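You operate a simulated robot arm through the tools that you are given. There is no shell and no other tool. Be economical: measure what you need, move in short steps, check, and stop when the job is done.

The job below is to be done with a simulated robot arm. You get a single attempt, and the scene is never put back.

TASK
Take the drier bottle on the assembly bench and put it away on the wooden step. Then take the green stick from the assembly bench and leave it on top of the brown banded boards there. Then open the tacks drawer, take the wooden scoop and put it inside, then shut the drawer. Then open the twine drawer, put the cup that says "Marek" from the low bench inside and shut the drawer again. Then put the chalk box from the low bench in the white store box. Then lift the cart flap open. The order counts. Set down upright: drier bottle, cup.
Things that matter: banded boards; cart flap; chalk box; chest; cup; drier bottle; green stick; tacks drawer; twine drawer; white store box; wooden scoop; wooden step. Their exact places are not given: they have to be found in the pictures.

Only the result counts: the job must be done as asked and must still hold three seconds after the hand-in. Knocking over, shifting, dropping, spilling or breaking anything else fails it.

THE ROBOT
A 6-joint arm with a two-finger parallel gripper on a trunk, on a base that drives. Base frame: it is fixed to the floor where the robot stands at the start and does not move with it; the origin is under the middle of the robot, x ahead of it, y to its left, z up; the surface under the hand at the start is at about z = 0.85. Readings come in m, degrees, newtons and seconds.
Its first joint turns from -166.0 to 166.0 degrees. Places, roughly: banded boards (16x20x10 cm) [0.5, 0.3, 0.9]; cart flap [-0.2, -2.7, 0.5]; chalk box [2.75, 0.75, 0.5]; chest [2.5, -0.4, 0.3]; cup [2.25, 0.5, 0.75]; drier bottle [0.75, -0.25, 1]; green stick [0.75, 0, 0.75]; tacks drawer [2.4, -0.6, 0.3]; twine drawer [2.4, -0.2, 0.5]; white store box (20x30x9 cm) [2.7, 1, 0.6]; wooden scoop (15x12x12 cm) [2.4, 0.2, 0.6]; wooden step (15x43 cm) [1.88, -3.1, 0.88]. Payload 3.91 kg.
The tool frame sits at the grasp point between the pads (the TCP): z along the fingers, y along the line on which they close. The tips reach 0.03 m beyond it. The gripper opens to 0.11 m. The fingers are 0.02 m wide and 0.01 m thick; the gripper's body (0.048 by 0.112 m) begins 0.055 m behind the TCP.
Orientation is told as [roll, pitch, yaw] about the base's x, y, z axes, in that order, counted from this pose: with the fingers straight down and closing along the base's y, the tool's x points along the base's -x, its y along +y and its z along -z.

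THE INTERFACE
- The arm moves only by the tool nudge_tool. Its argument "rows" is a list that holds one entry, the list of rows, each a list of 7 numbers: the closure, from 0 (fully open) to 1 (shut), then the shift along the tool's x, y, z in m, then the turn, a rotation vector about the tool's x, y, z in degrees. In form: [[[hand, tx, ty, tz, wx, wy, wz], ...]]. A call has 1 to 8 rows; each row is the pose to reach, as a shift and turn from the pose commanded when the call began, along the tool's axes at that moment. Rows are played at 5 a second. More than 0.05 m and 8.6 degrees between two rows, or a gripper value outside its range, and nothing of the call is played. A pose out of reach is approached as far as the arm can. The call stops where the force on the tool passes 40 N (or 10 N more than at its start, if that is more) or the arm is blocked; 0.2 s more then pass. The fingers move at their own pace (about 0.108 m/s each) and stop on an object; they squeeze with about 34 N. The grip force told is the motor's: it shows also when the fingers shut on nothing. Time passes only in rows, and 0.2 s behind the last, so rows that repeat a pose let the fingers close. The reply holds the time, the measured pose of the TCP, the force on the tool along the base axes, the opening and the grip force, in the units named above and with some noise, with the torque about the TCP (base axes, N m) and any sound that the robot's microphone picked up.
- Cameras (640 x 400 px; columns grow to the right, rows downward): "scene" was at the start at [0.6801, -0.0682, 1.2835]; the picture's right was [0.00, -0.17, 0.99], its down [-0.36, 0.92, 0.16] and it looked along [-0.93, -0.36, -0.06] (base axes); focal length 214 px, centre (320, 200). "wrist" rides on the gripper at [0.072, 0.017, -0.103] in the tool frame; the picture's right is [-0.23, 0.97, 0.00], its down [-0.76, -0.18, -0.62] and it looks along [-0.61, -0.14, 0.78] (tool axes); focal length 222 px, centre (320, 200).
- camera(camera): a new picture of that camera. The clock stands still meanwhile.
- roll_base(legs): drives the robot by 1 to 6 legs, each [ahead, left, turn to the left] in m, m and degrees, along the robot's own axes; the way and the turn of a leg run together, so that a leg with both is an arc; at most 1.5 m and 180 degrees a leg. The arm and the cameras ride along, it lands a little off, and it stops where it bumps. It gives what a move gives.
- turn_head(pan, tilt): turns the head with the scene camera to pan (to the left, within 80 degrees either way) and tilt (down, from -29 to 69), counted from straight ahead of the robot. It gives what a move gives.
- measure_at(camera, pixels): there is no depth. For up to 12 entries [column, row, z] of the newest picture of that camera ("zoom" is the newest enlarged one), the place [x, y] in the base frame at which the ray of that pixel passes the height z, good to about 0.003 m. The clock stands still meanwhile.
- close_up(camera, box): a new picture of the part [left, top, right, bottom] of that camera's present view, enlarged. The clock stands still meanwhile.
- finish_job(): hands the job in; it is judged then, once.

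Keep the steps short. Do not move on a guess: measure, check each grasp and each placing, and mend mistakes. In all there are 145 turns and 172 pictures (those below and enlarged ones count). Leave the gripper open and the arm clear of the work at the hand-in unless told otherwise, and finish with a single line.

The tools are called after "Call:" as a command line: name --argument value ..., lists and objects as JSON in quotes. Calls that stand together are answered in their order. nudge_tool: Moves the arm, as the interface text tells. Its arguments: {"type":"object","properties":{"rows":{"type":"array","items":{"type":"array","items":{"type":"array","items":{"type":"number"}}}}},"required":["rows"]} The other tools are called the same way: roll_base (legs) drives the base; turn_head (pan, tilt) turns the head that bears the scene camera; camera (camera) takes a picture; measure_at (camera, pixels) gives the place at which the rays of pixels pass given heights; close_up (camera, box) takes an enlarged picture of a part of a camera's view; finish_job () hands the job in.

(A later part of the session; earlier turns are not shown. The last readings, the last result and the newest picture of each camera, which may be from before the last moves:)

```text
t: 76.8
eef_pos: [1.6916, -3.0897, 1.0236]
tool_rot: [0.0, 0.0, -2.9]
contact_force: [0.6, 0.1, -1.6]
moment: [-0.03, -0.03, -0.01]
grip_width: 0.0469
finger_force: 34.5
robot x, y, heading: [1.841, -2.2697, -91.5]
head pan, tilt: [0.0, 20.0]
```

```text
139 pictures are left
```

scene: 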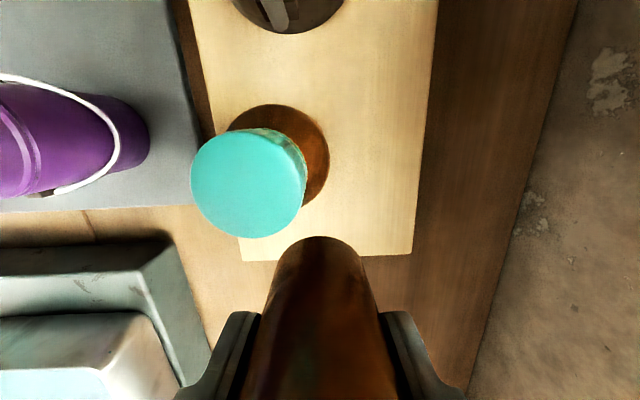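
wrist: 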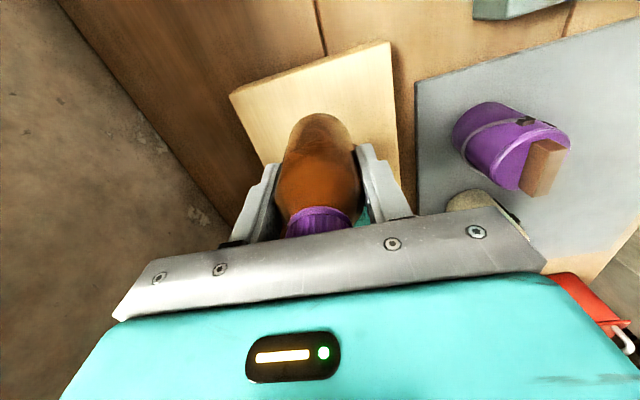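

The scene camera sits close over the teal bottle; to keep everything on that side clear I raise 5 cm, turn the hand 180° and then lower.

Call:
nudge_tool --rows '[[[1, 0, 0, -0.025, 0, 0, 0], [1, 0, 0, -0.05, 0, 0, 8.5], [1, 0, 0, -0.05, 0, 0, 17], [1, 0, 0, -0.05, 0, 0, 25.5], [1, 0, 0, -0.05, 0, 0, 34], [1, 0, 0, -0.05, 0, 0, 42.5], [1, 0, 0, -0.05, 0, 0, 51], [1, 0, 0, -0.05, 0, 0, 59.5]]]'

Call:
nudge_tool --rows '[[[1, 0, 0, 0, 0, 0, 8.5], [1, 0, 0, 0, 0, 0, 17], [1, 0, 0, 0, 0, 0, 25.5], [1, 0, 0, 0, 0, 0, 34], [1, 0, 0, 0, 0, 0, 42.5], [1, 0, 0, 0, 0, 0, 51], [1, 0, 0, 0, 0, 0, 59.5], [1, 0, 0, 0, 0, 0, 68]]]'

Call:
nudge_tool --rows '[[[1, 0, 0, 0, 0, 0, 8.5], [1, 0, 0, 0, 0, 0, 17], [1, 0, 0, 0, 0, 0, 25.5], [1, 0, 0, 0, 0, 0, 34], [1, 0, 0, 0, 0, 0, 42.5], [1, 0, 0, 0, 0, 0, 49.6], [1, 0, 0, 0, 0, 0, 49.6]]]'

Call:
camera --camera "scene"

Call:
camera --camera "wrist"

```text
t: 78.6
eef_pos: [1.6928, -3.091, 1.0718]
tool_rot: [0.0, 0.0, -62.5]
contact_force: [0.6, -0.3, -1.8]
moment: [0.01, -0.02, 0.0]
grip_width: 0.0468
finger_force: 34.1
robot x, y, heading: [1.8427, -2.2669, -91.4]
head pan, tilt: [0.0, 20.0]
```

```text
t: 80.4
eef_pos: [1.6927, -3.0921, 1.0703]
tool_rot: [-0.1, 0.1, -130.5]
contact_force: [0.1, 0.2, -0.7]
moment: [-0.02, -0.01, -0.01]
grip_width: 0.0467
finger_force: 34.5
robot x, y, heading: [1.8429, -2.2667, -91.2]
head pan, tilt: [0.0, 20.0]
```

```text
t: 82.0
eef_pos: [1.6924, -3.0913, 1.0699]
tool_rot: [0.0, 0.0, 179.9]
contact_force: [-1.4, 0.0, -1.6]
moment: [-0.02, 0.02, -0.01]
grip_width: 0.0468
finger_force: 33.5
robot x, y, heading: [1.8392, -2.2653, -91.1]
head pan, tilt: [0.0, 20.0]
```

```text
138 pictures are left
```

scene: 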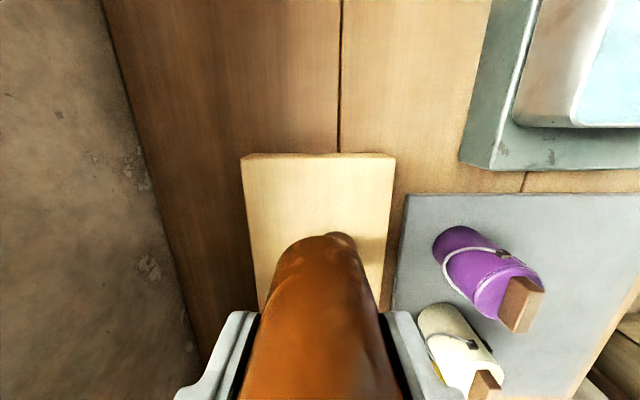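

```text
137 pictures are left
```

wrist: 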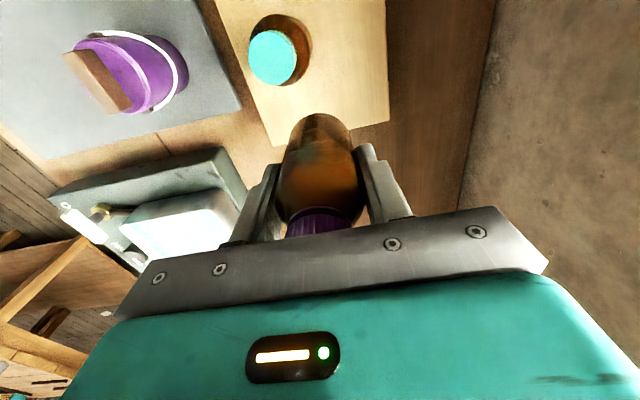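

Call:
measure_at --camera "scene" --pixels '[[242, 158, 0.89], [396, 157, 0.89]]'

Call:
measure_at --camera "wrist" --pixels '[[272, 56, 0.99], [272, 83, 0.99], [277, 146, 0.89], [389, 119, 0.89]]'

```text
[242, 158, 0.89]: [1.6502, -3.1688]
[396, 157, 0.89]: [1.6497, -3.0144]
```

```text
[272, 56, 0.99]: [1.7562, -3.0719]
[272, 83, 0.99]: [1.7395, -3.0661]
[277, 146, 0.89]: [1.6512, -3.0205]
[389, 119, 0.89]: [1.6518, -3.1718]
```

Good: the bottle's foot will stand fully on the step. I lower slowly until contact.

Call:
nudge_tool --rows '[[[1, 0, 0, 0.04, 0, 0, 0], [1, 0, 0, 0.08, 0, 0, 0], [1, 0, 0, 0.1, 0, 0, 0], [1, 0, 0, 0.107, 0, 0, 0], [1, 0, 0, 0.111, 0, 0, 0], [1, 0, 0, 0.115, 0, 0, 0]]]'

Call:
camera --camera "scene"

```text
t: 83.4
eef_pos: [1.6916, -3.0914, 0.9554]
tool_rot: [0.0, 0.0, 180.0]
contact_force: [-0.4, 0.3, -2.0]
moment: [0.0, -0.03, -0.04]
grip_width: 0.0467
finger_force: 34.4
robot x, y, heading: [1.8406, -2.2678, -91.6]
head pan, tilt: [0.0, 20.0]
```

```text
136 pictures are left
```

scene: 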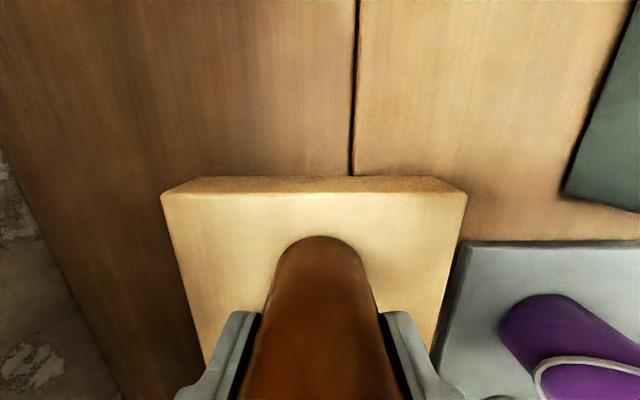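

Not yet in contact (force -2 N is the bottle's weight). I go on in 3 mm steps.

Call:
nudge_tool --rows '[[[1, 0, 0, 0.003, 0, 0, 0], [1, 0, 0, 0.006, 0, 0, 0]]]'

Call:
nudge_tool --rows '[[[1, 0, 0, 0.003, 0, 0, 0], [1, 0, 0, 0.006, 0, 0, 0]]]'

```text
t: 84.0
eef_pos: [1.6926, -3.0907, 0.9528]
tool_rot: [0.2, 0.0, 180.0]
contact_force: [-1.3, -3.1, 27.1]
moment: [0.22, 0.07, 0.07]
grip_width: 0.0468
finger_force: 33.9
robot x, y, heading: [1.8417, -2.2679, -91.6]
head pan, tilt: [0.0, 20.0]
```

```text
t: 84.5
eef_pos: [1.6923, -3.0905, 0.95]
tool_rot: [0.2, -0.1, 179.9]
contact_force: [1.9, 3.7, 12.9]
moment: [0.53, -0.18, 0.02]
grip_width: 0.0469
finger_force: 33.6
robot x, y, heading: [1.8371, -2.2654, -91.5]
head pan, tilt: [0.0, 20.0]
stopped in row 2: the force on the tool passed its limit at 46 N (the readings are from after the stop); the commanded pose is now the measured one
```

On the step. I open the fingers to about 8 cm and retreat upward.

Call:
nudge_tool --rows '[[[0.5, 0, 0, 0, 0, 0, 0], [0.3, 0, 0, 0, 0, 0, 0], [0.25, 0, 0, 0, 0, 0, 0], [0.25, 0, 0, -0.02, 0, 0, 0], [0.25, 0, 0, -0.06, 0, 0, 0], [0.25, 0, 0, -0.11, 0, 0, 0], [0.25, 0, 0, -0.16, 0, 0, 0], [0.25, 0, 0, -0.21, 0, 0, 0]]]'

Call:
camera --camera "scene"

Call:
camera --camera "wrist"

```text
t: 86.3
eef_pos: [1.6937, -3.0899, 1.1592]
tool_rot: [0.1, 0.0, 180.0]
contact_force: [-0.3, -0.2, 0.4]
moment: [0.02, 0.01, 0.01]
grip_width: 0.0824
finger_force: 0.1
robot x, y, heading: [1.8398, -2.2683, -91.3]
head pan, tilt: [0.0, 20.0]
```

```text
135 pictures are left
```

scene: 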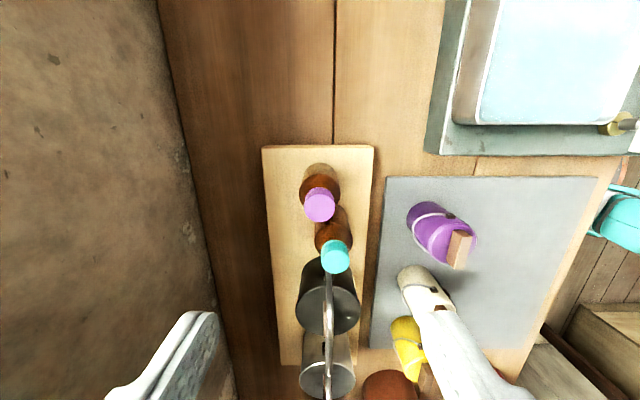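

```text
134 pictures are left
```

wrist: 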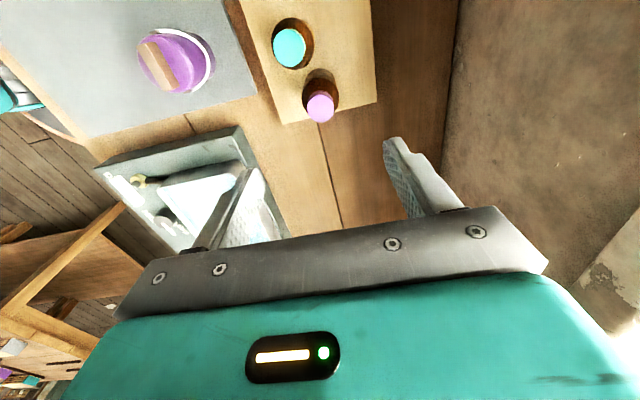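

The bottle stands upright on the step, fingers clear. Now I pull the arm in (toward the robot) while turning the hand back.

Call:
nudge_tool --rows '[[[0.2, 0, -0.02, -0.02, 0, 0, -8.5], [0.1, 0, -0.065, -0.03, 0, 0, -17], [0, 0, -0.11, -0.03, 0, 0, -25.5], [0, 0, -0.158, -0.03, 0, 0, -34], [0, 0, -0.206, -0.03, 0, 0, -42.5], [0, 0, -0.254, -0.03, 0, 0, -51], [0, 0, -0.3, -0.03, 0, 0, -59.5], [0, 0, -0.34, -0.03, 0, 0, -68]]]'

Call:
nudge_tool --rows '[[[0, 0.035, -0.014, 0, 0, 0, -8], [0, 0.07, -0.028, 0, 0, 0, -16], [0, 0.105, -0.042, 0, 0, 0, -22], [0, 0.139, -0.056, 0, 0, 0, -22]]]'

Call:
roll_base --legs '[[-0.33, 0, 0], [0, 0, 91.4], [-1.0, 0, 0]]'

```text
t: 88.1
eef_pos: [1.6932, -2.7492, 1.1866]
tool_rot: [0.0, -0.1, -111.9]
contact_force: [0.2, -1.2, -2.0]
moment: [0.1, -0.07, 0.0]
grip_width: 0.1101
finger_force: 0.1
robot x, y, heading: [1.8415, -2.2698, -91.5]
head pan, tilt: [0.0, 20.0]
```

```text
t: 89.1
eef_pos: [1.6925, -2.5997, 1.1869]
tool_rot: [-0.1, -0.1, -90.1]
contact_force: [-0.5, -1.2, -0.7]
moment: [0.04, -0.03, 0.01]
grip_width: 0.1103
finger_force: 0.1
robot x, y, heading: [1.8413, -2.2657, -91.2]
head pan, tilt: [0.0, 20.0]
```

```text
t: 100.0
eef_pos: [1.1854, -2.0997, 1.1869]
tool_rot: [-0.1, -0.1, 4.1]
contact_force: [0.3, -1.3, 0.1]
moment: [-0.03, -0.01, 0.01]
grip_width: 0.11
finger_force: 0.0
robot x, y, heading: [0.8452, -1.977, 2.7]
head pan, tilt: [0.0, 20.0]
```

Now back to x≈-0.06, then sideways up the aisle.

Call:
roll_base --legs '[[0, 0, -2.7], [-0.91, 0, 0]]'

Call:
roll_base --legs '[[0, 1.0, 0]]'

```text
t: 105.2
eef_pos: [0.2606, -2.1168, 1.1869]
tool_rot: [-0.2, -0.2, 1.6]
contact_force: [0.1, -0.4, 0.5]
moment: [-0.04, 0.0, 0.01]
grip_width: 0.11
finger_force: 0.1
robot x, y, heading: [-0.0723, -1.9797, 0.7]
head pan, tilt: [0.0, 20.0]
```

```text
t: 110.5
eef_pos: [0.2487, -1.1044, 1.1862]
tool_rot: [-0.1, -0.1, 2.5]
contact_force: [0.0, 0.1, 0.1]
moment: [0.04, -0.03, 0.01]
grip_width: 0.1099
finger_force: 0.1
robot x, y, heading: [-0.0843, -0.9688, 1.4]
head pan, tilt: [0.0, 20.0]
```

Call:
roll_base --legs '[[0, 0, -1.4], [0, 1.05, 0], [0.04, 0, 0]]'

Call:
nudge_tool --rows '[[[0, -0.045, 0, 0, 0, 0, 0], [0, -0.09, 0.02, 0, 0, 0, 0], [0, -0.135, 0.04, 0, 0, 0, 0], [0, -0.18, 0.06, 0, 0, 0, 0], [0, -0.225, 0.08, 0, 0, 0, 0], [0, -0.26, 0.09, 0, 0, 0, 0]]]'

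Call:
turn_head --pan 0 --tilt 25

Call:
camera --camera "scene"

Call:
camera --camera "wrist"

```text
t: 116.7
eef_pos: [0.2894, -0.0568, 1.1883]
tool_rot: [0.0, -0.2, 1.1]
contact_force: [-0.3, -0.3, -0.1]
moment: [0.01, 0.0, 0.01]
grip_width: 0.1099
finger_force: 0.0
robot x, y, heading: [-0.0446, 0.0832, -0.3]
head pan, tilt: [0.0, 20.0]
```

```text
t: 118.1
eef_pos: [0.5483, 0.0379, 1.1879]
tool_rot: [-0.1, -0.3, 1.2]
contact_force: [-0.1, 0.2, 0.8]
moment: [-0.03, -0.07, 0.01]
grip_width: 0.11
finger_force: 0.1
robot x, y, heading: [-0.0421, 0.0844, -0.4]
head pan, tilt: [0.0, 20.0]
```

```text
t: 118.8
eef_pos: [0.5478, 0.0384, 1.1878]
tool_rot: [-0.1, -0.3, 1.1]
contact_force: [0.0, -0.2, -0.7]
moment: [0.04, 0.01, -0.01]
grip_width: 0.1103
finger_force: 0.1
robot x, y, heading: [-0.0427, 0.0843, -0.1]
head pan, tilt: [0.0, 25.0]
```

```text
133 pictures are left
```

scene: 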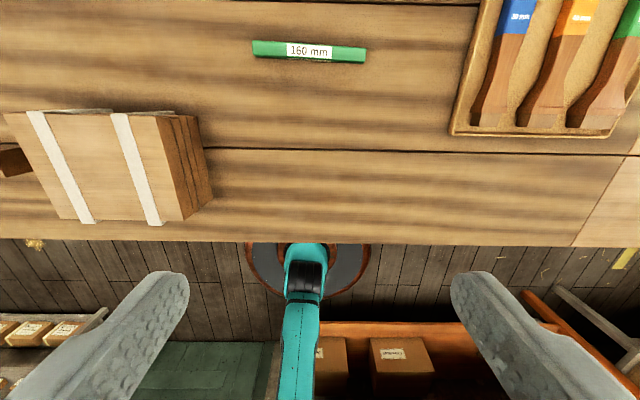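

```text
132 pictures are left
```

wrist: 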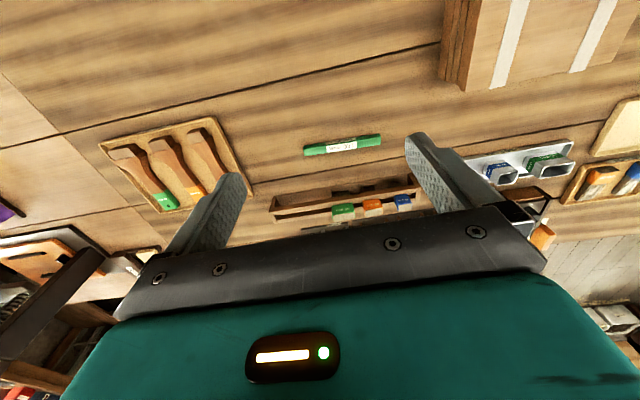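

I measure the stick and the top of the banded boards.

Call:
measure_at --camera "scene" --pixels '[[253, 48, 0.865], [366, 55, 0.865], [310, 52, 0.865], [310, 42, 0.86], [310, 61, 0.86], [6, 113, 0.95], [160, 116, 0.95], [185, 220, 0.95], [78, 220, 0.95], [212, 195, 0.85], [195, 116, 0.85]]'

Call:
close_up --camera "scene" --box '[0, 20, 384, 260]'

```text
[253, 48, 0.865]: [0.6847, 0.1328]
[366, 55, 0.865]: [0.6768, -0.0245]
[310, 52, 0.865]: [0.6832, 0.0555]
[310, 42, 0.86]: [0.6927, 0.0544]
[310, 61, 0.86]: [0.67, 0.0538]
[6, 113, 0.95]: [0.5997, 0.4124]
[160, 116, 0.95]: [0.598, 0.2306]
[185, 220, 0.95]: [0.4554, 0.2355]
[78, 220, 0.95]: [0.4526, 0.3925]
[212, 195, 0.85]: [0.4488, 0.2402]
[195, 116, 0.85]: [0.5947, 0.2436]
```

```text
1.67 times, centred on (192, 140) of scene
```

zoom: 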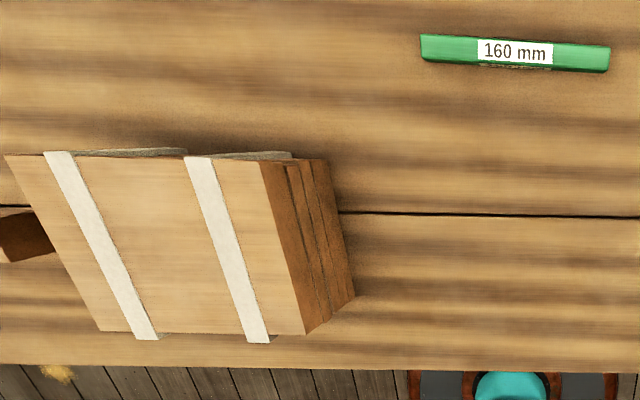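

Stick centre [0.682,0.056], along y. I turn the hand 90° and go above it.

Call:
nudge_tool --rows '[[[0, -0.017, 0.002, 0, 0, 0, 8.5], [0, -0.034, 0.004, 0, 0, 0, 17], [0, -0.051, 0.006, 0, 0, 0, 25.5], [0, -0.068, 0.008, 0, 0, 0, 34], [0, -0.085, 0.01, 0, 0, 0, 42.5], [0, -0.102, 0.012, 0.03, 0, 0, 51], [0, -0.119, 0.014, 0.06, 0, 0, 59.5], [0, -0.1343, 0.0155, 0.1, 0, 0, 68]]]'

Call:
nudge_tool --rows '[[[0, 0, 0, 0.03, 0, 0, 8], [0, 0, 0, 0.06, 0, 0, 16], [0, 0, 0, 0.1, 0, 0, 23.1], [0, 0, 0, 0.1, 0, 0, 23.1]]]'

Call:
camera --camera "scene"

Call:
camera --camera "wrist"

```text
t: 120.6
eef_pos: [0.6818, 0.0573, 1.0887]
tool_rot: [0.2, -0.1, -67.0]
contact_force: [-0.2, 0.7, 1.0]
moment: [0.01, -0.05, 0.0]
grip_width: 0.1101
finger_force: 0.0
robot x, y, heading: [-0.0431, 0.0822, -0.2]
head pan, tilt: [0.0, 25.0]
```

```text
t: 121.6
eef_pos: [0.6821, 0.0567, 0.9888]
tool_rot: [0.2, -0.1, -89.9]
contact_force: [0.0, -0.1, 0.8]
moment: [-0.02, 0.01, 0.0]
grip_width: 0.1102
finger_force: 0.1
robot x, y, heading: [-0.0421, 0.0792, -0.0]
head pan, tilt: [0.0, 25.0]
```

```text
130 pictures are left
```

scene: 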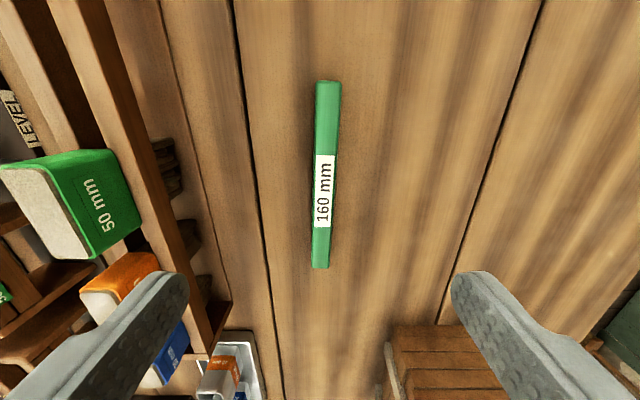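

```text
129 pictures are left
```

wrist: 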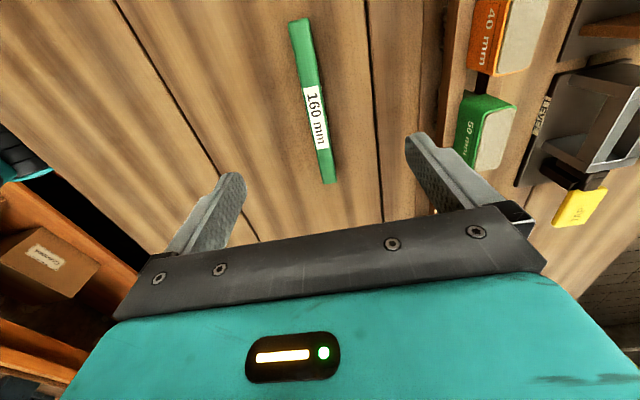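

Call:
measure_at --camera "scene" --pixels '[[328, 83, 0.865], [321, 267, 0.865], [314, 200, 0.865], [335, 200, 0.865], [205, 352, 0.87]]'

Call:
measure_at --camera "wrist" --pixels '[[299, 21, 0.865], [331, 181, 0.865], [304, 105, 0.865], [326, 100, 0.865], [430, 200, 0.9]]'

```text
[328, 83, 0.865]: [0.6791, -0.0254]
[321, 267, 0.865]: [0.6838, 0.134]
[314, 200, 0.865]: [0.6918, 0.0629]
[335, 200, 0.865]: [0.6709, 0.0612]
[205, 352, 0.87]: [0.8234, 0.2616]
```

```text
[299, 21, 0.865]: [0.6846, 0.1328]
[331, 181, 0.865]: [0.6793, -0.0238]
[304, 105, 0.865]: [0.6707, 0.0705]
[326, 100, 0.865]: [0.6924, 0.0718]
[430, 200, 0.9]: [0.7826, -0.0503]
```

Centre is right between the fingers. Down to z 0.883 and close.

Call:
nudge_tool --rows '[[[0, 0, 0, 0.04, 0, 0, 0], [0, 0, 0, 0.08, 0, 0, 0], [0.3, 0, 0, 0.1, 0, 0, 0], [0.6, 0, 0, 0.105, 0, 0, 0], [1, 0, 0, 0.105, 0, 0, 0], [1, 0, 0, 0.105, 0, 0, 0], [1, 0, 0, 0.105, 0, 0, 0]]]'

Call:
nudge_tool --rows '[[[1, 0, 0, -0.04, 0, 0, 0], [1, 0, 0, -0.09, 0, 0, 0], [1, 0, 0, -0.13, 0, 0, 0], [1, 0, 0, -0.17, 0, 0, 0]]]'

Call:
camera --camera "scene"

Call:
camera --camera "wrist"

```text
t: 123.2
eef_pos: [0.6834, 0.0548, 0.8838]
tool_rot: [0.2, 0.0, -90.0]
contact_force: [0.6, -0.3, 0.5]
moment: [-0.02, 0.02, 0.0]
grip_width: 0.0168
finger_force: 34.3
robot x, y, heading: [-0.0427, 0.0861, -0.4]
head pan, tilt: [0.0, 25.0]
```

```text
t: 124.2
eef_pos: [0.6823, 0.0554, 1.0498]
tool_rot: [0.1, -0.2, -90.1]
contact_force: [0.3, -0.1, -0.8]
moment: [0.0, 0.0, 0.05]
grip_width: 0.0167
finger_force: 34.1
robot x, y, heading: [-0.0435, 0.0842, -0.2]
head pan, tilt: [0.0, 25.0]
```

```text
128 pictures are left
```

scene: 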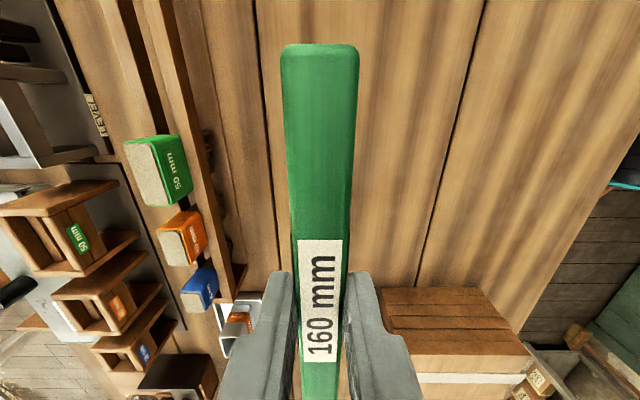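

```text
127 pictures are left
```

wrist: 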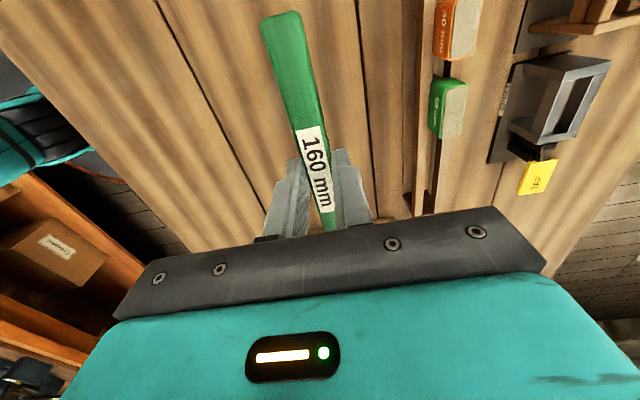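

Stick held. I carry it over the boards to [0.526,0.322].

Call:
nudge_tool --rows '[[[1, 0.038, -0.022, -0.01, 0, 0, 0], [1, 0.076, -0.045, -0.01, 0, 0, 0], [1, 0.114, -0.067, -0.01, 0, 0, 0], [1, 0.152, -0.09, -0.01, 0, 0, 0], [1, 0.19, -0.112, -0.01, 0, 0, 0], [1, 0.228, -0.134, -0.01, 0, 0, 0], [1, 0.267, -0.157, -0.01, 0, 0, 0], [1, 0.267, -0.157, 0.02, 0, 0, 0]]]'

Call:
camera --camera "scene"

Call:
camera --camera "wrist"

```text
t: 126.0
eef_pos: [0.5231, 0.3224, 1.0316]
tool_rot: [0.2, -0.2, -90.0]
contact_force: [-0.3, 1.1, -0.6]
moment: [-0.01, -0.05, 0.0]
grip_width: 0.0167
finger_force: 34.5
robot x, y, heading: [-0.0416, 0.084, -0.3]
head pan, tilt: [0.0, 25.0]
```

```text
126 pictures are left
```

scene: 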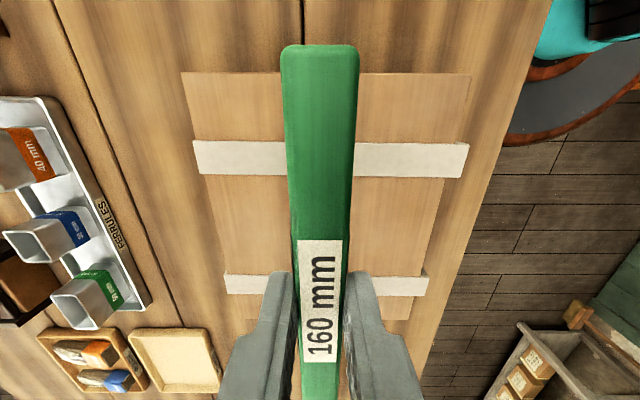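

```text
125 pictures are left
```

wrist: 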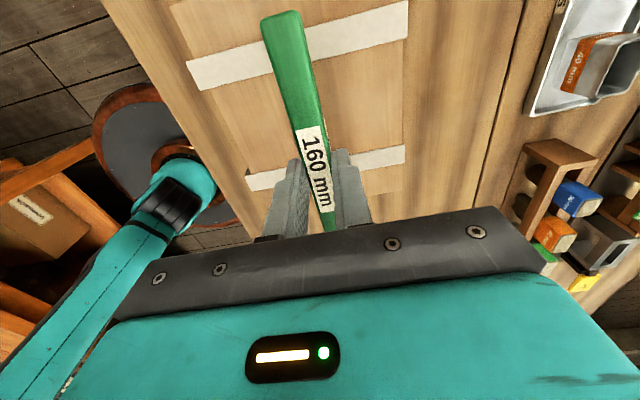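

Call:
measure_at --camera "scene" --pixels '[[185, 73, 0.95], [470, 73, 0.95], [228, 320, 0.95], [410, 320, 0.95], [430, 165, 0.95]]'

Call:
nudge_tool --rows '[[[1, 0, 0, 0.03, 0, 0, 0], [1, 0, 0, 0.04, 0, 0, 0], [1, 0, 0, 0.044, 0, 0, 0]]]'

```text
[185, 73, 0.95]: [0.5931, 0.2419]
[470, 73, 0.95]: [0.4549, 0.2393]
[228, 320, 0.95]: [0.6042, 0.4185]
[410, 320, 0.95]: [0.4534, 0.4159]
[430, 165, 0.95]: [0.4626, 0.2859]
```

```text
t: 126.8
eef_pos: [0.5261, 0.3231, 0.9876]
tool_rot: [0.2, -0.1, -90.1]
contact_force: [0.2, -0.6, -0.3]
moment: [0.0, 0.0, -0.03]
grip_width: 0.0167
finger_force: 33.9
robot x, y, heading: [-0.0431, 0.0827, -0.1]
head pan, tilt: [0.0, 25.0]
```

I shift 1.5 cm in +y to centre it, and lower in small steps.

Call:
nudge_tool --rows '[[[1, 0.015, 0, 0, 0, 0, 0], [1, 0.015, 0, 0.003, 0, 0, 0], [1, 0.015, 0, 0.005, 0, 0, 0]]]'

Call:
nudge_tool --rows '[[[1, 0, 0, 0.002, 0, 0, 0], [1, 0, 0, 0.004, 0, 0, 0]]]'

```text
t: 127.6
eef_pos: [0.5255, 0.3371, 0.9837]
tool_rot: [0.2, -0.1, -90.1]
contact_force: [-0.4, 0.0, 0.6]
moment: [0.01, -0.06, -0.06]
grip_width: 0.0166
finger_force: 34.3
robot x, y, heading: [-0.0471, 0.0842, -0.2]
head pan, tilt: [0.0, 25.0]
```

```text
t: 128.2
eef_pos: [0.5253, 0.3381, 0.9797]
tool_rot: [0.2, -0.1, -90.0]
contact_force: [0.0, 0.6, 0.2]
moment: [0.04, 0.02, -0.01]
grip_width: 0.0166
finger_force: 34.3
robot x, y, heading: [-0.0471, 0.0785, -0.0]
head pan, tilt: [0.0, 25.0]
```

Call:
nudge_tool --rows '[[[1, 0, 0, 0.002, 0, 0, 0], [1, 0, 0, 0.004, 0, 0, 0]]]'

Call:
camera --camera "wrist"

```text
t: 128.8
eef_pos: [0.5246, 0.3375, 0.9765]
tool_rot: [0.4, 0.0, -90.0]
contact_force: [2.3, 2.8, 30.4]
moment: [0.11, 0.0, -0.01]
grip_width: 0.0171
finger_force: 33.8
robot x, y, heading: [-0.0477, 0.0811, 0.0]
head pan, tilt: [0.0, 25.0]
```

```text
124 pictures are left
```

wrist: 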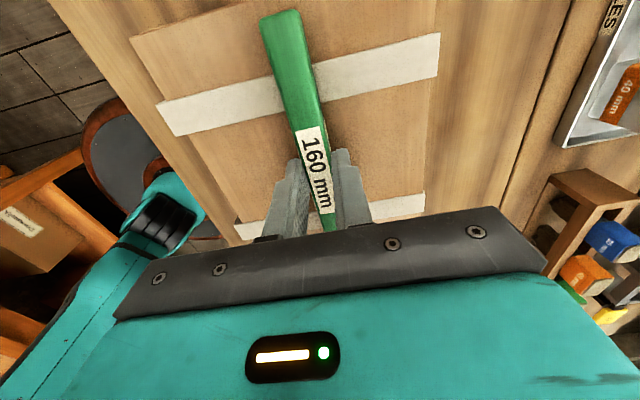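

Contact at 30 N. I open and lift.

Call:
nudge_tool --rows '[[[0.8, 0, 0, -0.001, 0, 0, 0], [0.6, 0, 0, -0.001, 0, 0, 0], [0.5, 0, 0, -0.001, 0, 0, 0], [0.5, 0, 0, -0.03, 0, 0, 0], [0.5, 0, 0, -0.07, 0, 0, 0], [0.3, 0, 0, -0.12, 0, 0, 0], [0, 0, 0, -0.17, 0, 0, 0], [0, 0, 0, -0.21, 0, 0, 0]]]'

Call:
camera --camera "scene"

```text
t: 130.6
eef_pos: [0.5246, 0.3357, 1.1844]
tool_rot: [0.1, -0.1, -89.9]
contact_force: [0.4, 1.0, 0.1]
moment: [0.0, 0.04, 0.0]
grip_width: 0.1099
finger_force: 0.0
robot x, y, heading: [-0.0418, 0.0856, -0.1]
head pan, tilt: [0.0, 25.0]
```

```text
123 pictures are left
```

scene: 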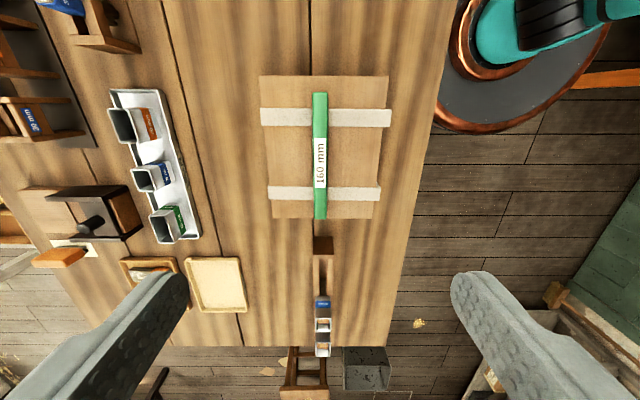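

The stick lies on the banded boards. Next, I pull the arm in, turn the hand back, and drive round the -y end of the bench to the aisle in front of the chest.

Call:
nudge_tool --rows '[[[0, -0.036, -0.024, 0, 0, 0, -8.5], [0, -0.072, -0.048, 0, 0, 0, -17], [0, -0.108, -0.072, 0, 0, 0, -25.5], [0, -0.144, -0.096, 0, 0, 0, -34], [0, -0.18, -0.12, 0, 0, 0, -42.5], [0, -0.216, -0.144, 0, 0, 0, -51], [0, -0.252, -0.168, 0, 0, 0, -59.5], [0, -0.288, -0.192, 0, 0, 0, -68]]]'

Call:
nudge_tool --rows '[[[0, 0, 0, 0, 0, 0, -8], [0, 0, 0, 0, 0, 0, -16], [0, 0, 0, 0, 0, 0, -22]]]'

Call:
roll_base --legs '[[-0.03, -1.1, 0]]'

```text
t: 132.4
eef_pos: [0.3348, 0.0488, 1.1856]
tool_rot: [0.0, -0.1, -21.9]
contact_force: [0.6, 0.5, -0.7]
moment: [0.0, 0.04, -0.02]
grip_width: 0.1099
finger_force: 0.0
robot x, y, heading: [-0.0457, 0.0849, -0.2]
head pan, tilt: [0.0, 25.0]
```

```text
t: 133.2
eef_pos: [0.333, 0.0505, 1.187]
tool_rot: [-0.1, -0.2, 0.0]
contact_force: [-0.7, 0.6, -0.3]
moment: [-0.02, -0.02, 0.0]
grip_width: 0.1099
finger_force: 0.0
robot x, y, heading: [-0.0422, 0.0849, -0.2]
head pan, tilt: [0.0, 25.0]
```

```text
t: 138.7
eef_pos: [0.3053, -1.0334, 1.186]
tool_rot: [-0.1, -0.2, 0.7]
contact_force: [0.0, 0.2, 1.0]
moment: [0.02, 0.0, -0.03]
grip_width: 0.11
finger_force: 0.0
robot x, y, heading: [-0.0722, -1.0026, 0.3]
head pan, tilt: [0.0, 25.0]
```

Call:
roll_base --legs '[[0, -0.95, 0], [1.5, 0, 0]]'

Call:
turn_head --pan 0 --tilt -29

Call:
camera --camera "scene"

Call:
turn_head --pan 50 --tilt -10

Call:
camera --camera "scene"

```text
t: 150.7
eef_pos: [1.7997, -1.9903, 1.1857]
tool_rot: [-0.2, -0.2, 0.5]
contact_force: [-0.5, -0.2, -0.3]
moment: [-0.01, -0.01, 0.05]
grip_width: 0.1099
finger_force: 0.0
robot x, y, heading: [1.4248, -1.9591, 0.1]
head pan, tilt: [0.0, 25.0]
```

```text
t: 152.0
eef_pos: [1.7999, -1.9903, 1.1862]
tool_rot: [0.0, -0.2, 0.4]
contact_force: [-0.1, -0.1, 0.5]
moment: [0.0, -0.03, -0.01]
grip_width: 0.1099
finger_force: 0.0
robot x, y, heading: [1.4232, -1.96, 0.3]
head pan, tilt: [0.0, -28.6]
```

```text
122 pictures are left
```

scene: 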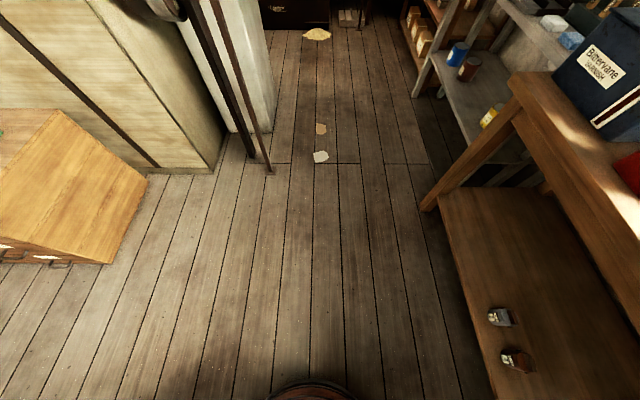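

```text
t: 153.1
eef_pos: [1.7991, -1.9909, 1.1855]
tool_rot: [-0.1, -0.2, 0.5]
contact_force: [-1.1, -0.4, -1.3]
moment: [0.02, 0.01, 0.0]
grip_width: 0.1102
finger_force: 0.0
robot x, y, heading: [1.4169, -1.956, 0.1]
head pan, tilt: [50.0, -10.0]
```

```text
121 pictures are left
```

scene: 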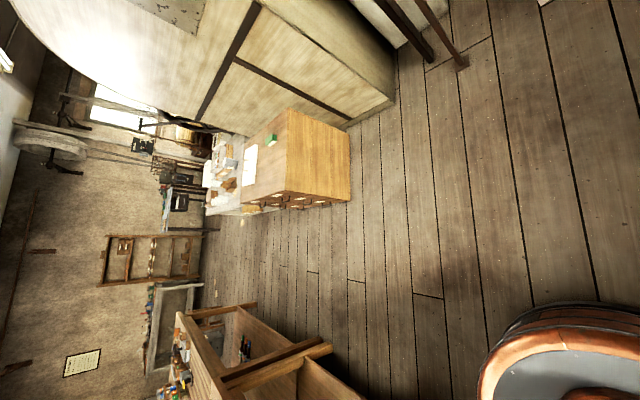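

Call:
measure_at --camera "scene" --pixels '[[348, 200, 0.0], [347, 130, 0.0], [285, 108, 0.6], [283, 188, 0.6], [241, 202, 0.6], [332, 347, 0.0], [254, 305, 0.0], [395, 102, 0.0], [466, 65, 0.0]]'

```text
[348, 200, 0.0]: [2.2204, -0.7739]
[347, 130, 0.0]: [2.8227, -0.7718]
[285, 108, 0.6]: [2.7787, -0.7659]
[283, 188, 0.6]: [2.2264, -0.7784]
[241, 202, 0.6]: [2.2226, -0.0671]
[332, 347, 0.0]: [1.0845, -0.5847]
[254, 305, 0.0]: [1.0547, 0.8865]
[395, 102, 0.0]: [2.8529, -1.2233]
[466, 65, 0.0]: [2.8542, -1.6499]
```

The chest is x 2.22–2.8, y -0.775…-0.07, height 0.6. I drive to about [1.52,-0.46] facing it.

Call:
roll_base --legs '[[0.1, 0, 0], [0, 1.5, 0]]'

Call:
turn_head --pan 0 --tilt -29

Call:
camera --camera "scene"

Call:
turn_head --pan 50 --tilt -25

Call:
camera --camera "scene"

```text
t: 161.4
eef_pos: [1.9067, -0.4748, 1.1859]
tool_rot: [0.0, -0.2, -0.8]
contact_force: [-0.2, 0.7, -0.2]
moment: [0.02, 0.03, 0.01]
grip_width: 0.1099
finger_force: 0.1
robot x, y, heading: [1.5281, -0.4366, -1.2]
head pan, tilt: [50.0, -10.0]
```

```text
t: 162.6
eef_pos: [1.9074, -0.4754, 1.1859]
tool_rot: [-0.2, -0.2, -0.7]
contact_force: [0.1, 0.6, -0.4]
moment: [0.01, -0.02, 0.0]
grip_width: 0.1099
finger_force: 0.0
robot x, y, heading: [1.5253, -0.4357, -1.0]
head pan, tilt: [0.0, -28.6]
```

```text
120 pictures are left
```

scene: 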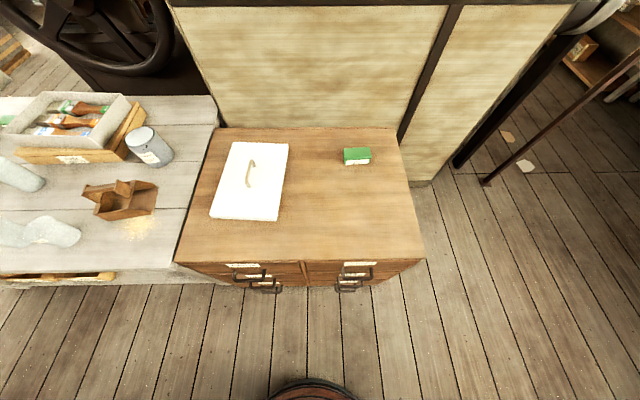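

```text
t: 163.8
eef_pos: [1.907, -0.4751, 1.1852]
tool_rot: [0.0, -0.1, -0.8]
contact_force: [-0.4, -0.2, 0.3]
moment: [-0.01, 0.03, 0.01]
grip_width: 0.11
finger_force: 0.0
robot x, y, heading: [1.5255, -0.4376, -1.0]
head pan, tilt: [50.0, -25.0]
```

```text
119 pictures are left
```

scene: 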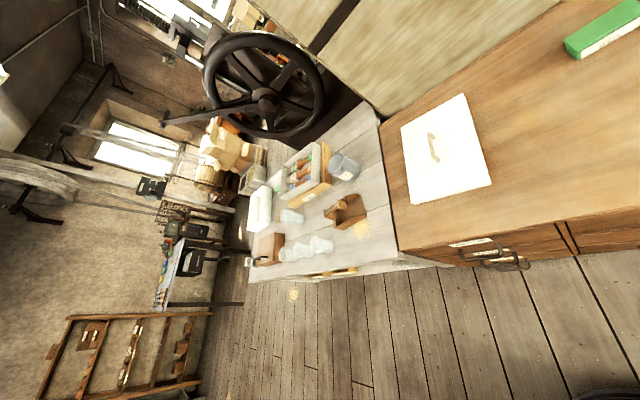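

I see the scoop on the low bench near (125,200), a white sheet on the chest and the drawer handles. To see the labels and grip bow handles, I tilt the hand to point forward (+x) and lower it.

Call:
nudge_tool --rows '[[[0, -0.015, 0, 0.03, 0, -8.5, 0], [0, -0.03, 0, 0.06, 0, -17, 0], [0, -0.045, 0, 0.09, 0, -25.5, 0], [0, -0.06, 0, 0.12, 0, -34, 0], [0, -0.075, 0, 0.15, 0, -42.5, 0], [0, -0.09, 0, 0.18, 0, -51, 0], [0, -0.1, 0, 0.21, 0, -59.5, 0], [0, -0.1, 0, 0.25, 0, -68, 0]]]'

Call:
turn_head --pan 0 --tilt 20

Call:
camera --camera "scene"

Call:
camera --camera "wrist"

```text
t: 165.6
eef_pos: [2.0077, -0.4759, 0.9386]
tool_rot: [-1.7, -67.3, 1.0]
contact_force: [-0.3, 0.2, 0.8]
moment: [0.11, 0.03, -0.04]
grip_width: 0.1102
finger_force: 0.0
out of reach, approached as far as the arm can: row 8
robot x, y, heading: [1.5305, -0.4341, -1.2]
head pan, tilt: [50.0, -25.0]
```

```text
t: 166.8
eef_pos: [2.0085, -0.4757, 0.9396]
tool_rot: [-2.1, -67.2, 1.6]
contact_force: [0.4, -0.1, -0.3]
moment: [-0.02, 0.03, 0.02]
grip_width: 0.1099
finger_force: 0.1
robot x, y, heading: [1.5257, -0.4377, -1.1]
head pan, tilt: [0.0, 20.0]
```

```text
118 pictures are left
```

scene: 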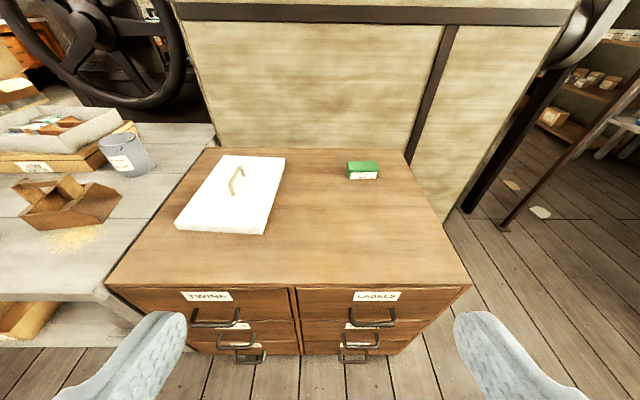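

```text
117 pictures are left
```

wrist: 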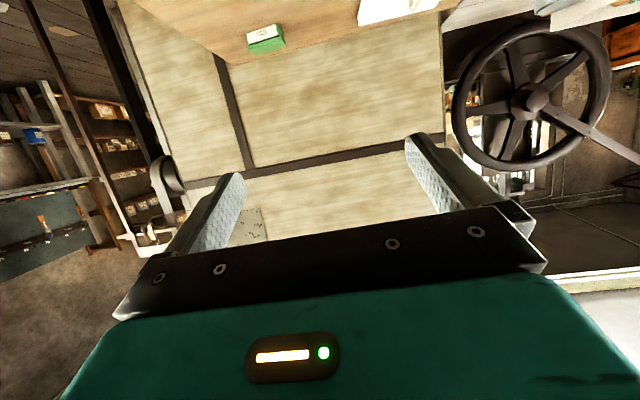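

Top row is TWINE (left), LABELS (right). With the hand tilted I roll it 90° so the fingers close vertically, while lowering it to look at the other labels.

Call:
nudge_tool --rows '[[[0, 0.028, 0, 0.012, 0, 0, 8.5], [0, 0.056, 0, 0.024, 0, 0, 17], [0, 0.084, 0, 0.036, 0, 0, 25.5], [0, 0.112, 0, 0.048, 0, 0, 34], [0, 0.14, 0, 0.06, 0, 0, 42.5], [0, 0.168, 0, 0.072, 0, 0, 51], [0, 0.196, 0, 0.084, 0, 0, 59.5], [0, 0.22, 0, 0.094, 0, 0, 68]]]'

Call:
nudge_tool --rows '[[[0, 0, 0, 0, 0, 0, 8], [0, 0, 0, 0, 0, 0, 16], [0, 0, 0, 0, 0, 0, 22]]]'

Call:
turn_head --pan 0 --tilt 0

Call:
camera --camera "scene"

Call:
camera --camera "wrist"

```text
t: 168.6
eef_pos: [2.1346, -0.4904, 0.7777]
tool_rot: [66.8, -20.2, -82.0]
contact_force: [-1.2, 1.0, -0.4]
moment: [0.01, 0.04, -0.01]
grip_width: 0.1104
finger_force: 0.0
out of reach, approached as far as the arm can: row 2, 3, 4, 5, 6, 7, 8
robot x, y, heading: [1.5279, -0.4342, -1.1]
head pan, tilt: [0.0, 20.0]
```

```text
t: 169.3
eef_pos: [2.1363, -0.4894, 0.7818]
tool_rot: [68.0, 0.1, -90.4]
contact_force: [0.1, 0.1, -0.6]
moment: [-0.01, 0.02, 0.03]
grip_width: 0.1102
finger_force: 0.0
robot x, y, heading: [1.5318, -0.4369, -1.1]
head pan, tilt: [0.0, 20.0]
```

```text
t: 170.2
eef_pos: [2.1361, -0.4894, 0.7819]
tool_rot: [68.2, 0.1, -90.5]
contact_force: [-0.2, -0.4, 0.1]
moment: [0.0, -0.01, 0.0]
grip_width: 0.1103
finger_force: 0.1
robot x, y, heading: [1.5266, -0.4328, -1.2]
head pan, tilt: [0.0, 0.0]
```

```text
116 pictures are left
```

scene: 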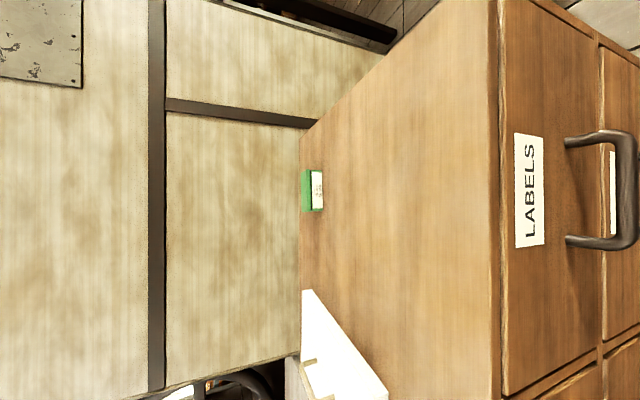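

```text
115 pictures are left
```

wrist: 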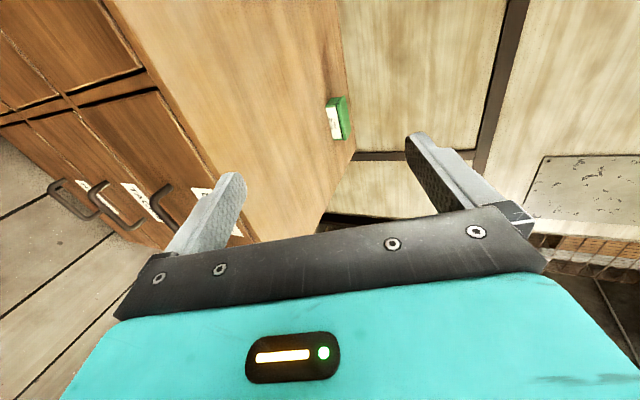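

I measure the LABELS handle: post bases (567,143),(567,241) and bar (627,190).

Call:
measure_at --camera "scene" --pixels '[[567, 143, 0.5], [567, 241, 0.5], [567, 143, 0.52], [627, 150, 0.52], [627, 240, 0.52], [627, 150, 0.5], [627, 240, 0.5], [627, 190, 0.48], [500, 390, 0.6], [500, 10, 0.6], [602, 200, 0.45]]'

Call:
measure_at --camera "wrist" --pixels '[[155, 200, 0.52], [170, 190, 0.52], [155, 200, 0.5], [95, 190, 0.34], [95, 190, 0.3], [55, 185, 0.12], [182, 225, 0.52]]'

Call:
close_up --camera "wrist" --box '[20, 120, 260, 270]'

```text
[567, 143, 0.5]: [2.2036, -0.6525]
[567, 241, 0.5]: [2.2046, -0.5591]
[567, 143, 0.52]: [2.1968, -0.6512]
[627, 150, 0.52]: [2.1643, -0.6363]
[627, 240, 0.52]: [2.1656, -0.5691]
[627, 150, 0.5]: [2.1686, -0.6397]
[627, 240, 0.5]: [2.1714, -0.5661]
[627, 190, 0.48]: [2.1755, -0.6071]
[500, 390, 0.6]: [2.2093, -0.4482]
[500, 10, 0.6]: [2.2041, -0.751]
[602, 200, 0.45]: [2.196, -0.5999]
```

```text
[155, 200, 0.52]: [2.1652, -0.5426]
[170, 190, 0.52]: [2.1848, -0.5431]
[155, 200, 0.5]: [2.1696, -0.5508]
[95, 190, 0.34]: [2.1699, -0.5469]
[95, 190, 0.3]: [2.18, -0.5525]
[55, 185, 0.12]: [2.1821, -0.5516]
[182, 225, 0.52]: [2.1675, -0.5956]
```

```text
2.67 times, centred on (140, 195) of wrist
```

zoom: 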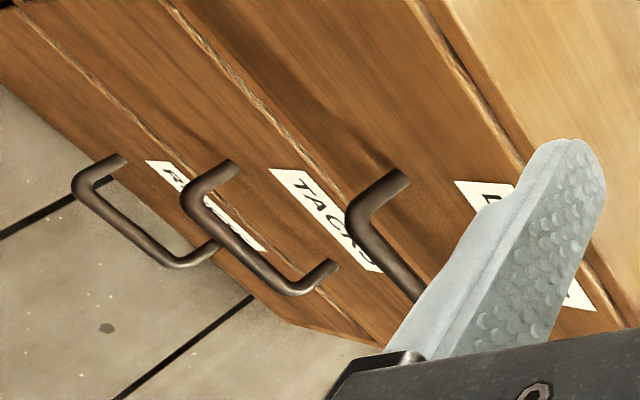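

TACKS is the middle drawer of the right column; bow handles stand out about 3.6 cm. I reduce the tilt to 45° and go lower, backing away from the chest.

Call:
nudge_tool --rows '[[[0, -0.019, -0.033, -0.002, 4, 0, 0], [0, -0.038, -0.066, -0.004, 8, 0, 0], [0, -0.057, -0.1, -0.006, 12, 0, 0], [0, -0.076, -0.133, -0.008, 16, 0, 0], [0, -0.095, -0.166, -0.01, 20, 0, 0], [0, -0.114, -0.199, -0.012, 23, 0, 0]]]'

Call:
camera --camera "wrist"

```text
t: 171.6
eef_pos: [2.0921, -0.6203, 0.6148]
tool_rot: [45.1, -0.1, -90.8]
contact_force: [0.5, 0.6, 0.3]
moment: [0.01, -0.02, 0.01]
grip_width: 0.1099
finger_force: 0.0
out of reach, approached as far as the arm can: row 1, 2, 3, 4, 5, 6
robot x, y, heading: [1.5236, -0.4338, -1.2]
head pan, tilt: [0.0, 0.0]
```

```text
113 pictures are left
```

wrist: 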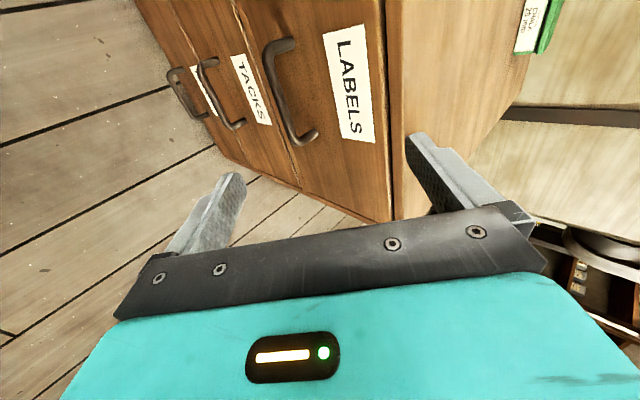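

At this nearness the tilted hand can't come closer in. I shift the base 0.7 m to the right (-y) so that the handle lies diagonally, with more room.

Call:
roll_base --legs '[[0, -0.7, 1.2]]'

Call:
nudge_tool --rows '[[[0, 0.045, 0, 0, 0, 0, 0], [0, 0.09, 0, 0, 0, 0, 0], [0, 0.135, 0, 0, 0, 0, 0], [0, 0.18, 0, 0, 0, 0, 0], [0, 0.225, 0, 0, 0, 0, 0], [0, 0.27, 0, 0, 0, 0, 0], [0, 0.315, 0, 0, 0, 0, 0], [0, 0.36, 0, 0, 0, 0, 0]]]'

```text
t: 175.4
eef_pos: [2.0899, -1.3087, 0.6143]
tool_rot: [45.1, 0.0, -89.5]
contact_force: [0.4, -0.2, -0.2]
moment: [0.02, -0.01, 0.0]
grip_width: 0.11
finger_force: 0.0
robot x, y, heading: [1.5224, -1.1405, 0.3]
head pan, tilt: [0.0, 0.0]
```

```text
t: 177.2
eef_pos: [2.0997, -1.0571, 0.6553]
tool_rot: [42.4, 5.3, -84.3]
contact_force: [-0.4, -0.2, 0.7]
moment: [-0.02, -0.01, -0.01]
grip_width: 0.11
finger_force: 0.2
out of reach, approached as far as the arm can: row 1, 2, 3, 4, 5, 6, 7, 8
robot x, y, heading: [1.5204, -1.1354, 0.1]
head pan, tilt: [0.0, 0.0]
```

I get stuck straight ahead; I reduce the tilt to ~20° for the sideways move, then tilt again at the place.

Call:
nudge_tool --rows '[[[0, 0.0, 0, 0, 6, 0, 0], [0, 0.02, 0, 0, 12, 0, 0], [0, 0.06, 0, 0, 18, 0, 0], [0, 0.1, 0, 0, 22, 0, 0], [0, 0.145, 0, 0, 22, 0, 0], [0, 0.19, 0, 0, 22, 0, 0], [0, 0.235, 0, 0, 22, 0, 0], [0, 0.28, 0, 0, 22, 0, 0]]]'

Call:
camera --camera "scene"

```text
t: 179.0
eef_pos: [2.0694, -0.7775, 0.6845]
tool_rot: [20.6, 5.2, -84.4]
contact_force: [-0.8, -0.4, 0.1]
moment: [0.0, 0.01, -0.02]
grip_width: 0.11
finger_force: 0.2
out of reach, approached as far as the arm can: row 2, 3
robot x, y, heading: [1.5231, -1.1356, 0.6]
head pan, tilt: [0.0, 0.0]
```

```text
112 pictures are left
```

scene: 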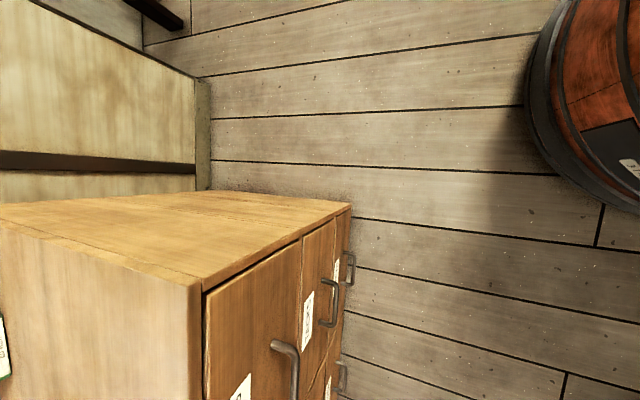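

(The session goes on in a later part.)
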